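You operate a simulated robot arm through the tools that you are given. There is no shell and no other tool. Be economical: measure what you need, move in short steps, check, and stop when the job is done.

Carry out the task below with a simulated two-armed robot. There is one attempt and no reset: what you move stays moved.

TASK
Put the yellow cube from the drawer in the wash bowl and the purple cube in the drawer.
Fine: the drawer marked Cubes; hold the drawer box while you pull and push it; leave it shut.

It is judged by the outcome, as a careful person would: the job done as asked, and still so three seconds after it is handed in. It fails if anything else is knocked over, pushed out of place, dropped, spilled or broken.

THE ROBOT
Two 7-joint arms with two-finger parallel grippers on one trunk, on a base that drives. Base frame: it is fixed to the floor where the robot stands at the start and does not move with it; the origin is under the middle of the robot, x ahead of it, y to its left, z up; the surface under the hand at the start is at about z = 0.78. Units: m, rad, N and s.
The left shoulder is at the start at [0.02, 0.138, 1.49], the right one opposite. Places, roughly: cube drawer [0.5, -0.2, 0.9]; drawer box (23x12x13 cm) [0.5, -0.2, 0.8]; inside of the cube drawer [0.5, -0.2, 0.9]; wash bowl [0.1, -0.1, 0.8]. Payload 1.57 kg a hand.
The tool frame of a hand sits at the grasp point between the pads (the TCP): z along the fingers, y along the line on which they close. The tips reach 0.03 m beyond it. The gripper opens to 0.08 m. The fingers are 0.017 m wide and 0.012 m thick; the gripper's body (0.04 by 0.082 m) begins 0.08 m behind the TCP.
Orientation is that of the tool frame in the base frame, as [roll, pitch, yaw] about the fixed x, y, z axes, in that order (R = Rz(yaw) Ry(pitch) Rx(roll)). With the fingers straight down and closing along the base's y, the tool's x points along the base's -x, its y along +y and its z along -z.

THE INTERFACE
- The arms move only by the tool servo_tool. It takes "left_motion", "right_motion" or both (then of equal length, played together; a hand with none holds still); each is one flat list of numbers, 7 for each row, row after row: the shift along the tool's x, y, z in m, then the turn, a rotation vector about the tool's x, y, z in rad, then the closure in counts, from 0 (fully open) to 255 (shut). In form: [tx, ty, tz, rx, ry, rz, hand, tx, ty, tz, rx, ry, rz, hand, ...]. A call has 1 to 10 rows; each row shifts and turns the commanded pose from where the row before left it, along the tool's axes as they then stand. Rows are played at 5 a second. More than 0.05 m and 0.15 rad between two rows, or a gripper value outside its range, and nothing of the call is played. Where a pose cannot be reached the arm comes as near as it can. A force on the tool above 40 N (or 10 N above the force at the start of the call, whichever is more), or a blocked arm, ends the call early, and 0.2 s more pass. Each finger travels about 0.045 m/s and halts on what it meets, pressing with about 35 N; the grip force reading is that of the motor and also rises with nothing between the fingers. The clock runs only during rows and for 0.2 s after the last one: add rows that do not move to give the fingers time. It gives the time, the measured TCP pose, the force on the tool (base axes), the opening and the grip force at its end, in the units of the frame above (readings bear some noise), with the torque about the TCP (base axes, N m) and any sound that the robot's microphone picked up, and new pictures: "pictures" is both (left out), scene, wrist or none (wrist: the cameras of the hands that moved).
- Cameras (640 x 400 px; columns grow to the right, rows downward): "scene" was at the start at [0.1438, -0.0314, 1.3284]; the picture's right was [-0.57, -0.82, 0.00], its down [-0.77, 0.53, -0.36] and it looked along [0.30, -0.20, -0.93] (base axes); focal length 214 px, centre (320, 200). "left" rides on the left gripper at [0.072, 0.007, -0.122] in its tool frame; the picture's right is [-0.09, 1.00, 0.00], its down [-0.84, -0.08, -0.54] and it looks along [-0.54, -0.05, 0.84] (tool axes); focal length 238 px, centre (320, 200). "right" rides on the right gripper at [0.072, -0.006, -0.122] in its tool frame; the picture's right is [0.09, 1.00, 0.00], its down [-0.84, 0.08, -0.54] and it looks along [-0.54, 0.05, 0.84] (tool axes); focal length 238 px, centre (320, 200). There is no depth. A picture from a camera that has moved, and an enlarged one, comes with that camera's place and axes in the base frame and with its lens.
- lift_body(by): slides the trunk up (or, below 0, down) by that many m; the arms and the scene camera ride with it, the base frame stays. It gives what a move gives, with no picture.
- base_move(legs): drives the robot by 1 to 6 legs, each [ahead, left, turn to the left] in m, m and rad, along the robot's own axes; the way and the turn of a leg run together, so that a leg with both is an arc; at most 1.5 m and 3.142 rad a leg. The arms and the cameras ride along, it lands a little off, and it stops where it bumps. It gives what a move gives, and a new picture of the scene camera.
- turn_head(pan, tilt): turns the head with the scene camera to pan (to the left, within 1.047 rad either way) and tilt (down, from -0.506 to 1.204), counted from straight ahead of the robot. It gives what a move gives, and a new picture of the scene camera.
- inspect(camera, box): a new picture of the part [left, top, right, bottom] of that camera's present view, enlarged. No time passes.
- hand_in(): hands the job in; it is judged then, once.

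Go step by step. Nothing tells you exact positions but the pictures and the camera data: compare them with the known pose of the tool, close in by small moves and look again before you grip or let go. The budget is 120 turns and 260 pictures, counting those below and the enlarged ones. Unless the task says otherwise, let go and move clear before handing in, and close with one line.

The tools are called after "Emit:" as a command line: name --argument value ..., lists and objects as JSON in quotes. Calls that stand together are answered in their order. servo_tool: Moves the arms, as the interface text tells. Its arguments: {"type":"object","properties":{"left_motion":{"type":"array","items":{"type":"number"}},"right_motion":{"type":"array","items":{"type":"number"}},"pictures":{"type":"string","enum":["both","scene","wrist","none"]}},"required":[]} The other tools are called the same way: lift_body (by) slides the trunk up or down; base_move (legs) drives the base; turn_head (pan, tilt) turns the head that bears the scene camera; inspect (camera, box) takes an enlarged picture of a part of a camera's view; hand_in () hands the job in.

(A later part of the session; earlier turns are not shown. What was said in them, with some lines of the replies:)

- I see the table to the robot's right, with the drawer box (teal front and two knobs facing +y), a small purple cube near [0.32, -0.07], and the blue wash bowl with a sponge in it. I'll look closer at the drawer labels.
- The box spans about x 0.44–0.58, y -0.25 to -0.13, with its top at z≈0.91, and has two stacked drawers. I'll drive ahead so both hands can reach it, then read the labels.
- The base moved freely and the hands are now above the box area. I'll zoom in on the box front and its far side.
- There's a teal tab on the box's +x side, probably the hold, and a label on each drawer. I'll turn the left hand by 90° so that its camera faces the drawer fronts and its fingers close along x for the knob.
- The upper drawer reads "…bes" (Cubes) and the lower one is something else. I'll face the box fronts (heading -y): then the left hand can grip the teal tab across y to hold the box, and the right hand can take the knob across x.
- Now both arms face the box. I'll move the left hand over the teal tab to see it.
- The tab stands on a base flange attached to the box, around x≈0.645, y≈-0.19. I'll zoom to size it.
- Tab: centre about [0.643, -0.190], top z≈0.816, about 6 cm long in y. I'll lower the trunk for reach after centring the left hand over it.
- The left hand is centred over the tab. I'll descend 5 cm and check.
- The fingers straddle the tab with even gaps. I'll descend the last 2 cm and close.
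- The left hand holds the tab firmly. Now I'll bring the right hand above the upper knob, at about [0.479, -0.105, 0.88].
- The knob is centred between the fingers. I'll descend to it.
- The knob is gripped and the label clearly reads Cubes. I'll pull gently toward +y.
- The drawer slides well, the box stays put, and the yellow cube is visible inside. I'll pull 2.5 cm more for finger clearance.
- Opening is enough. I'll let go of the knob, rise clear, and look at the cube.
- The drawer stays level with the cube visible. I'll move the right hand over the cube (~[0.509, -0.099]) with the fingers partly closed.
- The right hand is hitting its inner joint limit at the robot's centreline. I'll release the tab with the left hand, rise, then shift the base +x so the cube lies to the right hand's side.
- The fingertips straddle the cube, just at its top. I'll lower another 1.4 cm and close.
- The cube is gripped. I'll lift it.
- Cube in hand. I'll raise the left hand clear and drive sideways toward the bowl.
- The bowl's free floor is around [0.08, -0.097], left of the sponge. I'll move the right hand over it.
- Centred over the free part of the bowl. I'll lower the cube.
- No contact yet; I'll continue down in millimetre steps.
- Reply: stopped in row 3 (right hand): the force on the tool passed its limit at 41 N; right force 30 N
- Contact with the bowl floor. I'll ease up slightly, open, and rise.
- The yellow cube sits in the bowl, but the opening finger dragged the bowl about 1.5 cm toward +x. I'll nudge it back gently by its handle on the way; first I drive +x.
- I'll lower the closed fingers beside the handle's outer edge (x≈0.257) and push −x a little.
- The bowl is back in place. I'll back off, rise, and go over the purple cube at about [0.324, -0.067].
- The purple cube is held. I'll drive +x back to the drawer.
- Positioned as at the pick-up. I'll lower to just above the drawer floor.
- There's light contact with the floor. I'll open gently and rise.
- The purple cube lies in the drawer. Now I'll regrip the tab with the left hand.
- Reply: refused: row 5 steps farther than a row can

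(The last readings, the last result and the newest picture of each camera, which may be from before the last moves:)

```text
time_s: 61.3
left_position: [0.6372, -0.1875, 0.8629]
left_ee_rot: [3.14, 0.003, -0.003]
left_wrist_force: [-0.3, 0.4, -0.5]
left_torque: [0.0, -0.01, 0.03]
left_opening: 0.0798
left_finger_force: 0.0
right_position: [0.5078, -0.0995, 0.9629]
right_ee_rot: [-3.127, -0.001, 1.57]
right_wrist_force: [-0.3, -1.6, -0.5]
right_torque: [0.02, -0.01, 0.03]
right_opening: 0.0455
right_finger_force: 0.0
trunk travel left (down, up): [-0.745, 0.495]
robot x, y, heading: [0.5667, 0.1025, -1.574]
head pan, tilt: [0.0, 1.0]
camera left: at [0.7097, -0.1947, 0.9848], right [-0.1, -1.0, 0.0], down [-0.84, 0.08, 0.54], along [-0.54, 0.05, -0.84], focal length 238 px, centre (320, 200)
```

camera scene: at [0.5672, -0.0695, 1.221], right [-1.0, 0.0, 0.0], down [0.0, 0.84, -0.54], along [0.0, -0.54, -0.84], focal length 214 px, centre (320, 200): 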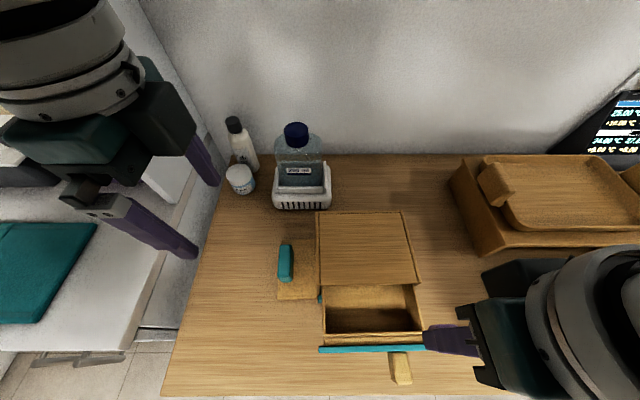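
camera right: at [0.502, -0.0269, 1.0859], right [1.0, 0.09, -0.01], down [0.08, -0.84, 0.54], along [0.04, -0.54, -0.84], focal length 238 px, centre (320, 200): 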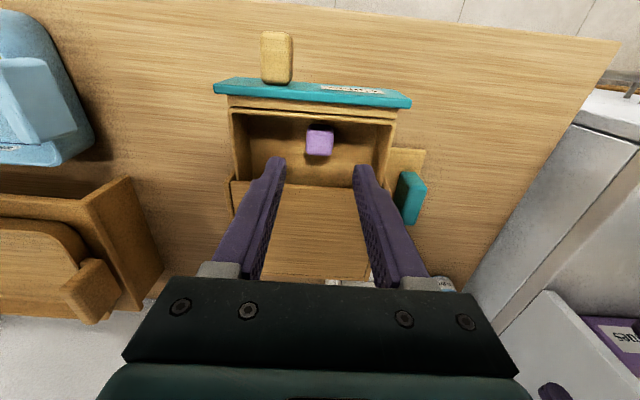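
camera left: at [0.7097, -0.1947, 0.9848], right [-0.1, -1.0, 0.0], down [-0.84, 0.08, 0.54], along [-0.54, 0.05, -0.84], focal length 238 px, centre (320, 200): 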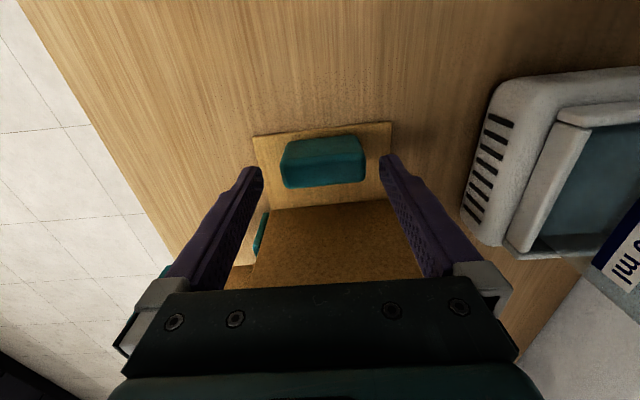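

Emit:
servo_tool --left_motion '[0, 0.0015, 0.015, 0, 0, 0, 0, 0, 0, 0.015, 0, 0, 0, 0, 0, 0, 0.007, 0, 0, 0, 0, 0, 0, 0, 0, 0, 0, 60, 0, 0, 0, 0, 0, 0, 120, 0, 0, 0, 0, 0, 0, 120, 0, 0, 0, 0, 0, 0, 120]' --pictures "wrist"

```text
time_s: 62.9
left_position: [0.6371, -0.1896, 0.8262]
left_ee_rot: [3.141, 0.002, -0.003]
left_wrist_force: [0.9, -0.7, 0.9]
left_torque: [-0.19, -0.02, 0.17]
left_opening: 0.0622
left_finger_force: 35.0
right_position: [0.5074, -0.0988, 0.9628]
right_ee_rot: [-3.126, -0.001, 1.568]
right_wrist_force: [0.1, -0.3, -0.5]
right_torque: [-0.03, 0.03, 0.01]
right_opening: 0.0453
right_finger_force: 0.0
trunk travel left (down, up): [-0.745, 0.495]
robot x, y, heading: [0.572, 0.0993, -1.577]
head pan, tilt: [0.0, 1.0]
camera left: at [0.7093, -0.1961, 0.948], right [-0.1, -1.0, 0.0], down [-0.84, 0.08, 0.54], along [-0.54, 0.05, -0.84], focal length 238 px, centre (320, 200)
```

left: 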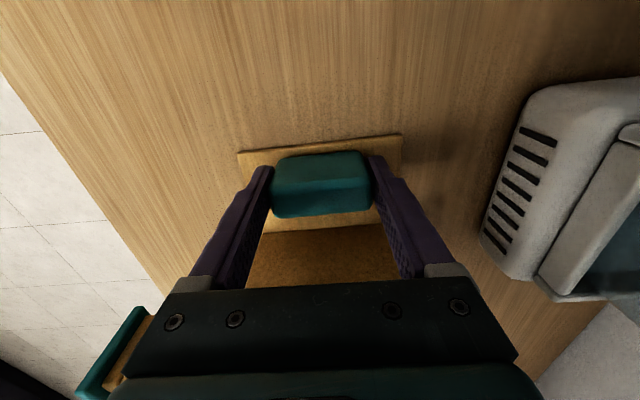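

The box is held again. I'll take the right hand back over the knob at about [0.480, -0.031].

Emit:
servo_tool --right_motion '[0.023, -0.009, 0, 0, 0, 0, 60, 0.023, -0.009, 0, 0, 0, 0, 30, 0.023, -0.009, 0, 0, 0, 0, 0, 0, 0, 0, 0, 0, 0, 0, 0, 0, 0, 0, 0, 0, 0]'

```text
time_s: 64.1
left_position: [0.6371, -0.1893, 0.8258]
left_ee_rot: [-3.141, 0.002, -0.002]
left_wrist_force: [0.1, -1.6, 0.1]
left_torque: [-0.19, 0.18, 0.17]
left_opening: 0.0617
left_finger_force: 35.5
right_position: [0.4809, -0.0306, 0.964]
right_ee_rot: [-3.128, 0.0, 1.568]
right_wrist_force: [-0.4, 0.5, -0.7]
right_torque: [0.01, 0.04, -0.01]
right_opening: 0.0798
right_finger_force: 0.1
trunk travel left (down, up): [-0.745, 0.495]
robot x, y, heading: [0.5709, 0.0984, -1.577]
head pan, tilt: [0.0, 1.0]
camera scene: at [0.5672, -0.0696, 1.221], right [-1.0, 0.0, 0.0], down [0.0, 0.84, -0.54], along [0.0, -0.54, -0.84], focal length 214 px, centre (320, 200)
camera right: at [0.4751, 0.0416, 1.0857], right [1.0, 0.09, -0.01], down [0.08, -0.84, 0.54], along [0.04, -0.54, -0.84], focal length 238 px, centre (320, 200)
```

scene: 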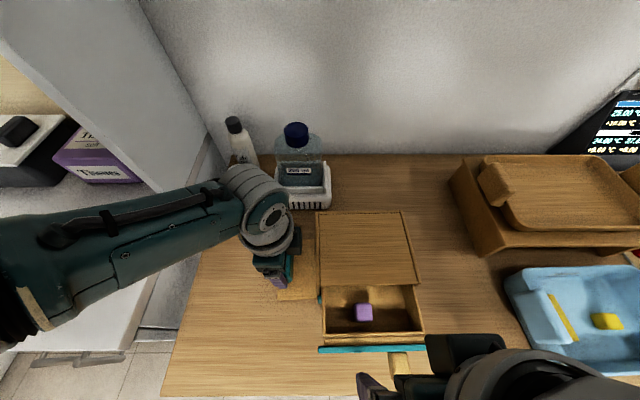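
right: 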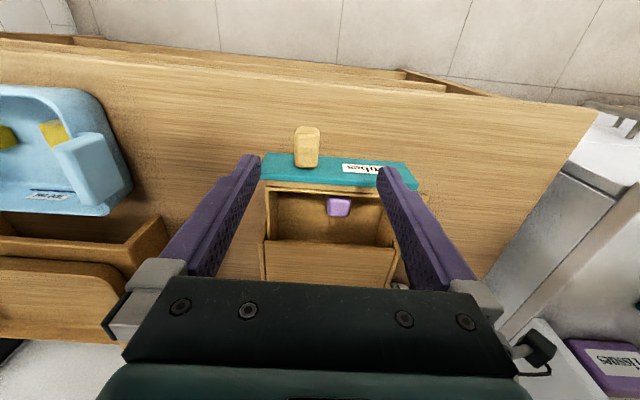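

Emit:
inspect --camera "right" --box '[240, 110, 440, 290]'

Emit:
inspect --camera "scene" --box '[270, 200, 450, 390]'

```text
2.22 times, centred on (340, 200) of right
camera zoom: at [0.4751, 0.0416, 1.0857], right [1.0, 0.09, -0.01], down [0.08, -0.84, 0.54], along [0.04, -0.54, -0.84], focal length 530 px, centre (276, 200)
```

zoom: 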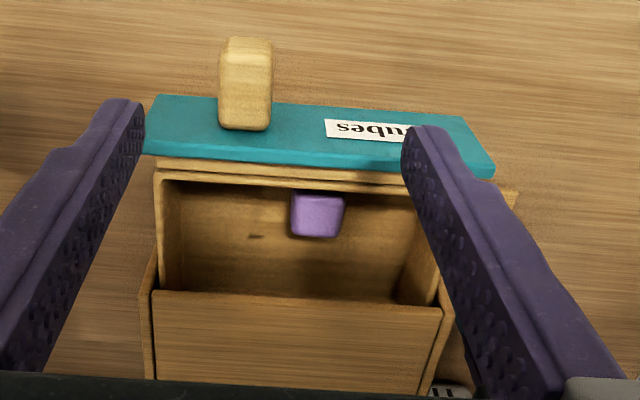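

```text
2.11 times, centred on (360, 295) of scene
camera zoom: at [0.5672, -0.0696, 1.221], right [-1.0, 0.0, 0.0], down [0.0, 0.84, -0.54], along [0.0, -0.54, -0.84], focal length 452 px, centre (236, 0)
```

zoom: 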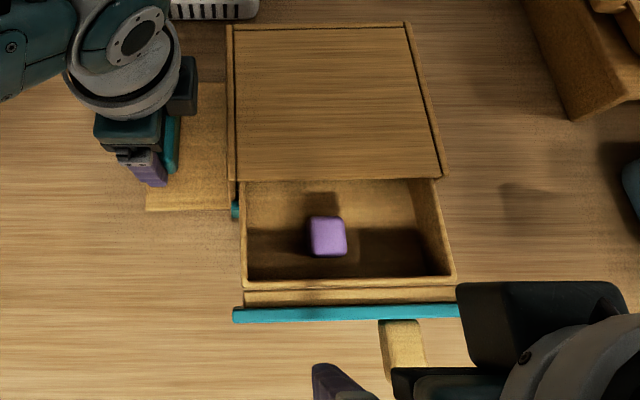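

The drawer is slightly skewed, its +x end further out. I'll close the right fingers and push on the front plate near its centre rather than on the knob.

Emit:
servo_tool --right_motion '[0.006, 0.017, 0, 0, 0, 0, 255, 0, 0.017, 0, 0, 0, 0, 255, 0, 0, 0, 0, 0, 0, 255, 0, 0, 0, 0, 0, 0, 255, 0, 0, 0.03, 0, 0, 0, 255, 0, 0, 0, 0, 0, 0, 255]'

```text
time_s: 65.5
left_position: [0.6371, -0.189, 0.8266]
left_ee_rot: [-3.141, 0.001, -0.003]
left_wrist_force: [0.8, -1.3, 0.0]
left_torque: [-0.02, 0.12, 0.25]
left_opening: 0.0619
left_finger_force: 35.1
right_position: [0.5141, -0.0238, 0.9327]
right_ee_rot: [-3.128, 0.001, 1.57]
right_wrist_force: [0.2, -0.1, -0.1]
right_torque: [0.01, -0.02, 0.0]
right_opening: 0.0003
right_finger_force: 21.6
trunk travel left (down, up): [-0.745, 0.495]
robot x, y, heading: [0.5701, 0.1002, -1.575]
head pan, tilt: [0.0, 1.0]
camera scene: at [0.5672, -0.0696, 1.221], right [-1.0, 0.0, 0.0], down [0.0, 0.84, -0.54], along [0.0, -0.54, -0.84], focal length 214 px, centre (320, 200)
camera right: at [0.5083, 0.0477, 1.0552], right [1.0, 0.09, -0.01], down [0.08, -0.84, 0.54], along [0.04, -0.54, -0.84], focal length 238 px, centre (320, 200)
```

scene: 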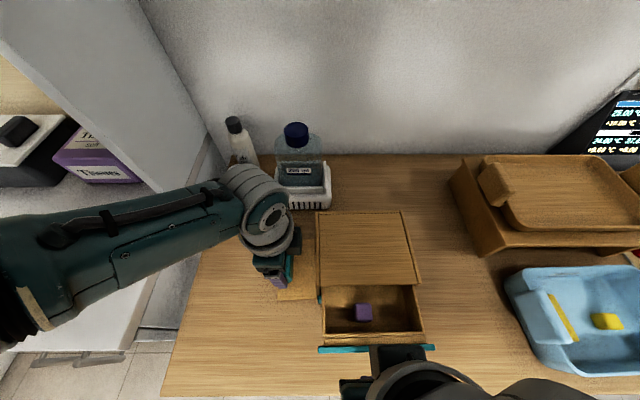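
right: 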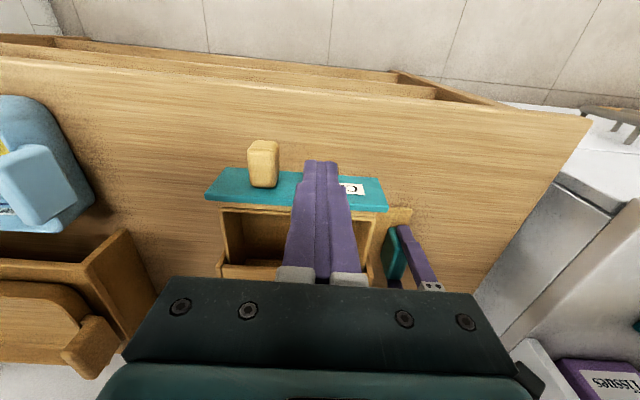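

The finger is clear in front of the plate. I'll lower to the plate's height, then push in gradually.

Emit:
servo_tool --right_motion '[0, 0, 0.02, 0, 0, 0, 255, 0, 0, 0.017, 0, 0, 0, 255, 0, 0, 0, 0, 0, 0, 255, -0.01, 0, 0, 0, 0, 0, 255, -0.008, 0, 0, 0, 0, 0, 255, -0.008, 0, 0, 0, 0, 0, 255, -0.008, 0, 0, 0, 0, 0, 255, 0, 0, 0, 0, 0, 0, 255]'

```text
time_s: 67.3
left_position: [0.6373, -0.1894, 0.8269]
left_ee_rot: [3.141, -0.002, -0.005]
left_wrist_force: [0.5, -1.9, 0.4]
left_torque: [-0.08, 0.02, 0.3]
left_opening: 0.0619
left_finger_force: 34.9
right_position: [0.5139, -0.0582, 0.8966]
right_ee_rot: [-3.127, 0.002, 1.569]
right_wrist_force: [1.2, 0.8, 0.0]
right_torque: [0.04, -0.01, 0.01]
right_opening: 0.0001
right_finger_force: 21.2
trunk travel left (down, up): [-0.745, 0.495]
robot x, y, heading: [0.5694, 0.0995, -1.575]
head pan, tilt: [0.0, 1.0]
camera scene: at [0.5672, -0.0696, 1.221], right [-1.0, 0.0, 0.0], down [0.0, 0.84, -0.54], along [0.0, -0.54, -0.84], focal length 214 px, centre (320, 200)
camera right: at [0.5077, 0.0138, 1.0187], right [1.0, 0.09, -0.01], down [0.08, -0.84, 0.54], along [0.04, -0.54, -0.84], focal length 238 px, centre (320, 200)
```

scene: 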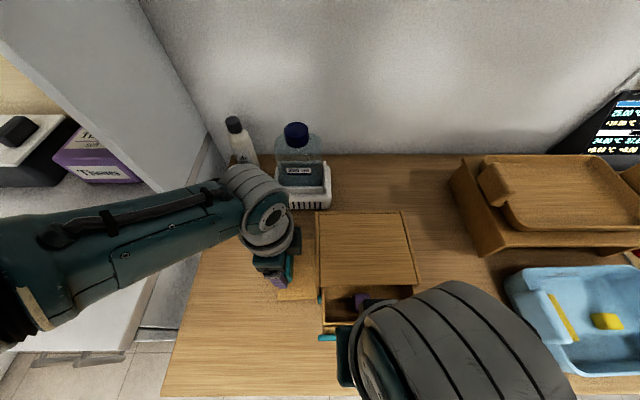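
right: 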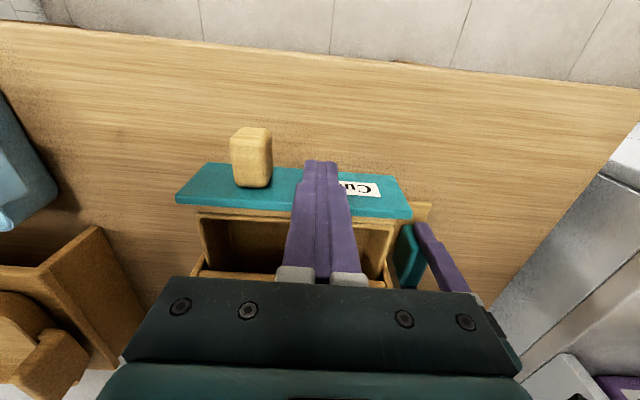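

The drawer is closing smoothly. I'll continue.

Emit:
servo_tool --right_motion '[-0.008, 0, 0, 0, 0, 0, 255, -0.008, 0, 0, 0, 0, 0, 255, -0.008, 0, 0, 0, 0, 0, 255, -0.008, 0, 0, 0, 0, 0, 255, -0.006, 0, 0, 0, 0, 0, 255, 0, 0, 0, 0, 0, 0, 255]'

```text
time_s: 68.7
left_position: [0.6374, -0.1892, 0.8268]
left_ee_rot: [-3.14, 0.0, -0.003]
left_wrist_force: [-0.3, -2.1, 0.3]
left_torque: [-0.11, 0.04, 0.37]
left_opening: 0.0622
left_finger_force: 34.9
right_position: [0.5089, -0.0957, 0.8949]
right_ee_rot: [-3.118, 0.0, 1.571]
right_wrist_force: [0.3, 1.8, -0.5]
right_torque: [0.09, 0.0, 0.01]
right_opening: 0.0
right_finger_force: 21.2
trunk travel left (down, up): [-0.745, 0.495]
robot x, y, heading: [0.5687, 0.0993, -1.574]
head pan, tilt: [0.0, 1.0]
camera scene: at [0.5672, -0.0695, 1.221], right [-1.0, 0.0, 0.0], down [0.0, 0.84, -0.54], along [0.0, -0.54, -0.84], focal length 214 px, centre (320, 200)
camera right: at [0.5046, -0.0241, 1.0174], right [1.0, 0.09, -0.02], down [0.09, -0.84, 0.54], along [0.03, -0.54, -0.84], focal length 238 px, centre (320, 200)
```

scene: 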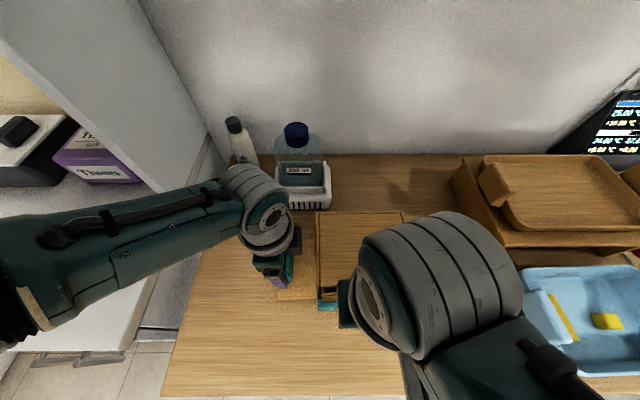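
right: 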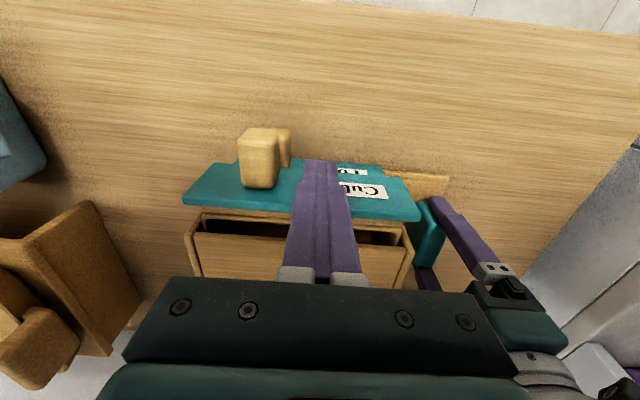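

About 1.5 cm remains. I'll back off a touch, shift slightly −x for reach, and push on.

Emit:
servo_tool --right_motion '[0.005, 0, 0, 0, 0, 0, 255, 0, -0.007, 0, 0, 0, 0, 255, -0.005, 0, 0, 0, 0, 0, 255, -0.006, 0, 0, 0, 0, 0, 255, -0.005, 0, 0, 0, 0, 0, 255, -0.003, 0, 0, 0, 0, 0, 255, 0, 0, 0, 0, 0, 0, 255]' --pictures "wrist"

```text
time_s: 70.3
left_position: [0.6376, -0.1888, 0.8268]
left_ee_rot: [3.14, 0.0, -0.003]
left_wrist_force: [-0.2, -2.9, 0.2]
left_torque: [0.03, 0.04, 0.41]
left_opening: 0.0619
left_finger_force: 34.9
right_position: [0.5024, -0.1116, 0.8955]
right_ee_rot: [-3.119, 0.002, 1.57]
right_wrist_force: [0.8, 2.6, -0.9]
right_torque: [0.09, -0.02, 0.01]
right_opening: 0.0
right_finger_force: 21.0
trunk travel left (down, up): [-0.745, 0.495]
robot x, y, heading: [0.5699, 0.0989, -1.575]
head pan, tilt: [0.0, 1.0]
camera right: at [0.4979, -0.0385, 1.0181], right [1.0, 0.09, -0.02], down [0.09, -0.84, 0.54], along [0.03, -0.54, -0.84], focal length 238 px, centre (320, 200)
```

right: 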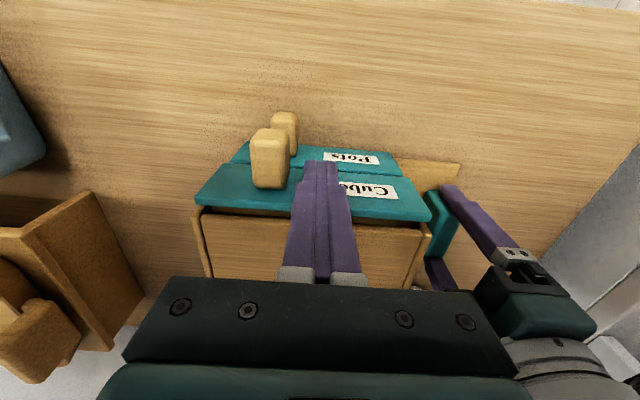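

Emit:
servo_tool --right_motion '[-0.003, 0, 0, 0, 0, 0, 255, -0.003, 0, 0, 0, 0, 0, 255, -0.002, 0, 0, 0, 0, 0, 255, 0, 0, 0, 0, 0, 0, 255]' --pictures "wrist"

Emit:
inspect --camera "right" --box '[180, 100, 460, 280]'

```text
time_s: 71.3
left_position: [0.6375, -0.1894, 0.8268]
left_ee_rot: [-3.14, 0.002, 0.0]
left_wrist_force: [-1.5, -9.2, 0.0]
left_torque: [0.63, -0.33, 1.25]
left_opening: 0.062
left_finger_force: 34.8
right_position: [0.5001, -0.1168, 0.8944]
right_ee_rot: [-3.116, -0.002, 1.571]
right_wrist_force: [2.4, 8.9, -1.2]
right_torque: [0.06, -0.12, 0.0]
right_opening: 0.0
right_finger_force: 20.9
trunk travel left (down, up): [-0.745, 0.495]
robot x, y, heading: [0.5721, 0.1009, -1.581]
head pan, tilt: [0.0, 1.0]
camera right: at [0.4966, -0.0449, 1.0172], right [1.0, 0.09, -0.03], down [0.09, -0.84, 0.54], along [0.03, -0.54, -0.84], focal length 238 px, centre (320, 200)
```

right: 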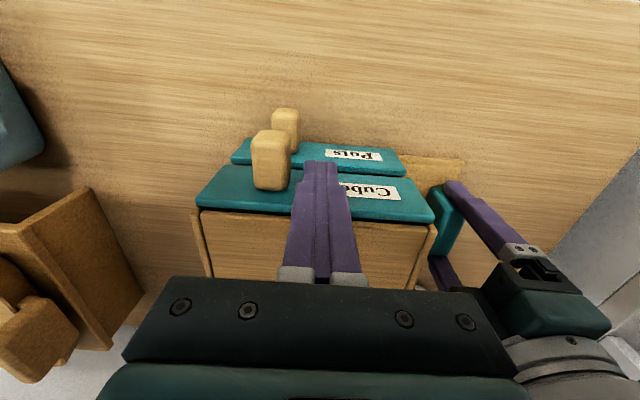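

```text
2.22 times, centred on (320, 190) of right
camera zoom: at [0.4966, -0.0449, 1.0172], right [1.0, 0.09, -0.03], down [0.09, -0.84, 0.54], along [0.03, -0.54, -0.84], focal length 530 px, centre (320, 222)
```

zoom: 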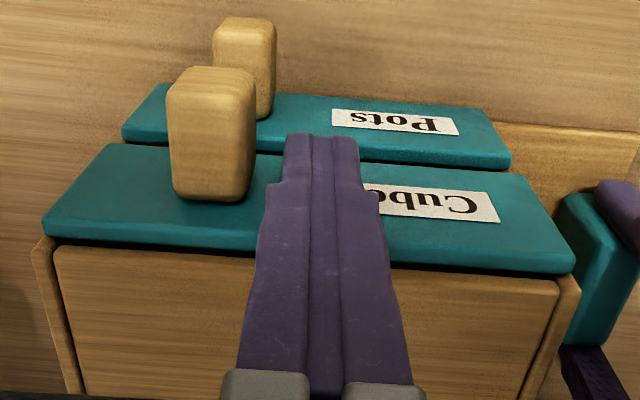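

The force rose to about 9 N and no gap shows: the drawer is shut. I'll back the right hand off and up, then check.

Emit:
servo_tool --right_motion '[0.015, 0, 0, 0, 0, 0, 255, 0.015, -0.01, 0, 0, 0, 0, 255, 0, -0.03, -0.03, 0, 0, 0, 255, 0, -0.05, -0.03, 0, 0, 0, 255, 0, -0.05, -0.02, 0, 0, 0, 255, 0, -0.04, 0, 0, 0, 0, 255, 0, 0, 0, 0, 0, 0, 255]' --pictures "scene"

Emit:
inspect --camera "scene" --box '[270, 200, 450, 330]'

```text
refused: row 4 steps farther than a row can; nothing moved
```

```text
3.08 times, centred on (360, 265) of scene
camera zoom: at [0.5672, -0.0693, 1.2209], right [-1.0, 0.0, 0.0], down [0.0, 0.84, -0.54], along [0.0, -0.54, -0.84], focal length 660 px, centre (197, 0)
```

zoom: 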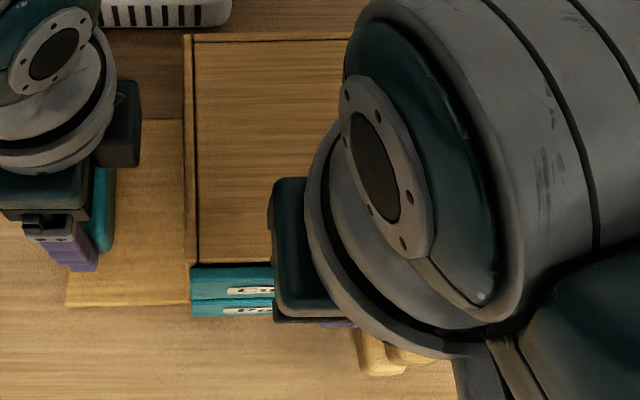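

Emit:
servo_tool --right_motion '[0.015, 0, 0, 0, 0, 0, 255, 0.012, 0, -0.01, 0, 0, 0, 255, 0, 0, -0.03, 0, 0, 0, 255, 0, 0, -0.03, 0, 0, 0, 255, 0, -0.045, 0, 0, 0, 0, 255, 0, -0.045, 0, 0, 0, 0, 255, 0, -0.045, 0, 0, 0, 0, 255, 0, 0, 0, 0, 0, 0, 255]' --pictures "scene"

Emit:
inspect --camera "scene" --box '[270, 200, 450, 330]'

```text
time_s: 73.1
left_position: [0.6367, -0.1893, 0.8276]
left_ee_rot: [3.141, 0.0, -0.004]
left_wrist_force: [-1.6, -0.3, 0.8]
left_torque: [-0.3, -0.16, 0.09]
left_opening: 0.0622
left_finger_force: 35.1
right_position: [0.3726, -0.0917, 0.9676]
right_ee_rot: [-3.13, 0.0, 1.572]
right_wrist_force: [-0.2, 0.2, 0.5]
right_torque: [0.0, -0.01, 0.03]
right_opening: 0.0002
right_finger_force: 21.5
trunk travel left (down, up): [-0.745, 0.495]
robot x, y, heading: [0.5711, 0.0994, -1.573]
head pan, tilt: [0.0, 1.0]
camera scene: at [0.5671, -0.0696, 1.221], right [-1.0, 0.0, 0.0], down [0.0, 0.84, -0.54], along [0.0, -0.54, -0.84], focal length 214 px, centre (320, 200)
```

scene: 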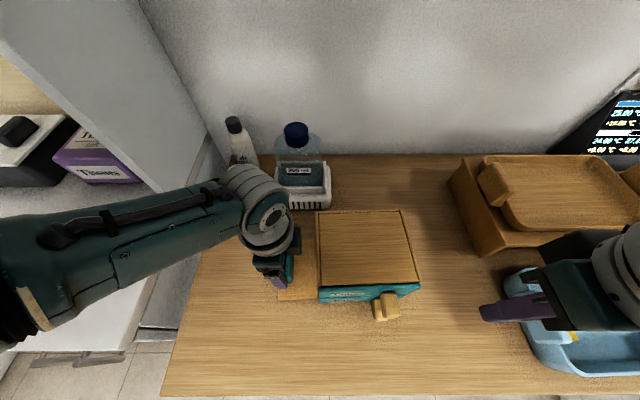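

```text
3.08 times, centred on (360, 265) of scene
camera zoom: at [0.5671, -0.0696, 1.221], right [-1.0, 0.0, 0.0], down [0.0, 0.84, -0.54], along [0.0, -0.54, -0.84], focal length 660 px, centre (197, 0)
```

zoom: 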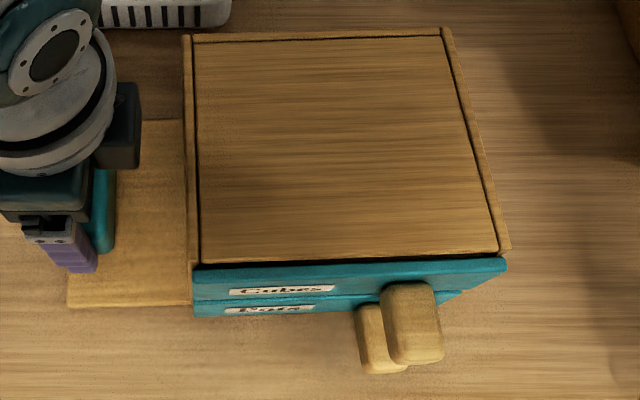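

The drawer is shut flush and the box stands where it was. I'll release the tab and rise clear.

Emit:
servo_tool --left_motion '[0, 0, 0, 0, 0, 0, 60, 0, 0, 0, 0, 0, 0, 0, 0, 0, 0, 0, 0, 0, 0, 0, 0, 0, 0, 0, 0, 0, 0, 0, -0.03, 0, 0, 0, 0, 0, 0, -0.05, 0, 0, 0, 0, 0, 0, -0.05, 0, 0, 0, 0, 0, 0, -0.05, 0, 0, 0, 0, 0, 0, 0, 0, 0, 0, 0]' --right_motion '[0, 0, 0, 0, 0, 0, 255, 0, 0, 0, 0, 0, 0, 255, 0, 0, 0, 0, 0, 0, 255, 0, 0, 0, 0, 0, 0, 255, 0, 0, -0.02, 0, 0, 0, 255, 0, 0, -0.02, 0, 0, 0, 255, 0, 0, -0.02, 0, 0, 0, 255, 0, 0, 0, 0, 0, 0, 255, 0, 0, 0, 0, 0, 0, 255]'

```text
time_s: 74.7
left_position: [0.639, -0.1894, 0.9566]
left_ee_rot: [-3.14, 0.0, 0.0]
left_wrist_force: [1.0, 0.3, -0.1]
left_torque: [-0.04, 0.01, 0.01]
left_opening: 0.0795
left_finger_force: 0.2
right_position: [0.329, -0.0879, 1.0144]
right_ee_rot: [-2.978, -0.007, 1.61]
right_wrist_force: [-0.6, -0.1, -0.4]
right_torque: [0.02, 0.0, -0.01]
right_opening: 0.0
right_finger_force: 21.5
right hand out of reach, approached as far as the arm can: row 7
trunk travel left (down, up): [-0.745, 0.495]
robot x, y, heading: [0.5727, 0.0993, -1.578]
head pan, tilt: [0.0, 1.0]
stopped in row 8 (right hand): the arm was blocked; the commanded pose is now the measured one
camera scene: at [0.5669, -0.0694, 1.2209], right [-1.0, 0.0, 0.0], down [0.0, 0.84, -0.54], along [0.0, -0.54, -0.84], focal length 214 px, centre (320, 200)
camera right: at [0.3379, -0.0162, 1.1364], right [0.98, 0.13, -0.16], down [0.2, -0.83, 0.52], along [-0.07, -0.54, -0.84], focal length 238 px, centre (320, 200)
camera left: at [0.7098, -0.197, 1.0788], right [-0.09, -1.0, 0.0], down [-0.84, 0.08, 0.54], along [-0.54, 0.05, -0.84], focal length 238 px, centre (320, 200)
```

scene: 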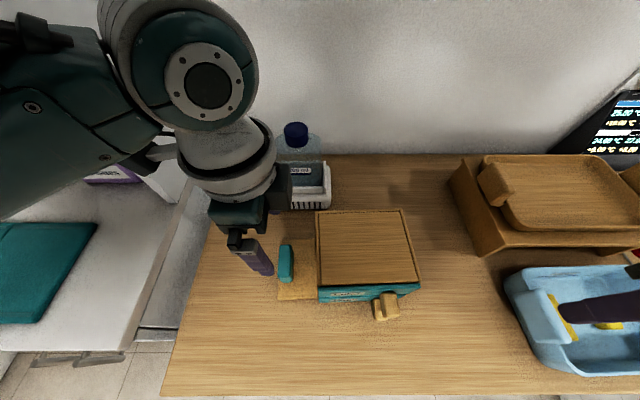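
right: 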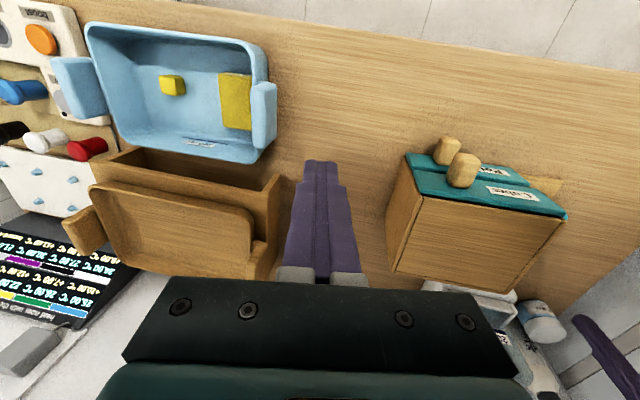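
left: 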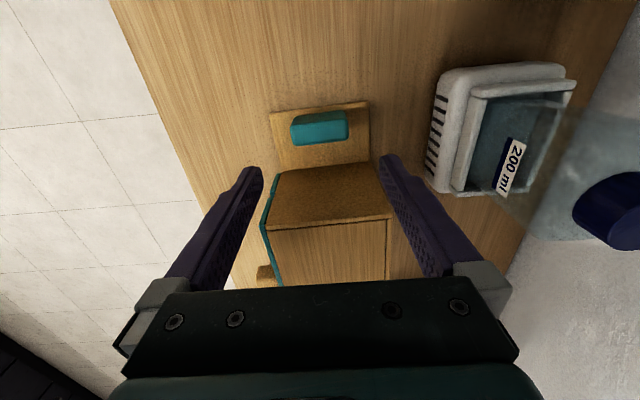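

The yellow cube is in the bowl, the purple cube is in the shut Cubes drawer, the box and bowl are in place, and both hands are clear. I'll hand the job in.

Emit:
hand_in

```text
The job is handed in.
```

The yellow cube is in the wash bowl and the purple cube is in the Cubes drawer, which is shut; I held the box by its tab while pulling and pushing. Setting the yellow cube down dragged the bowl about 1.5 cm, so I pushed it back by its handle to about where it stood.
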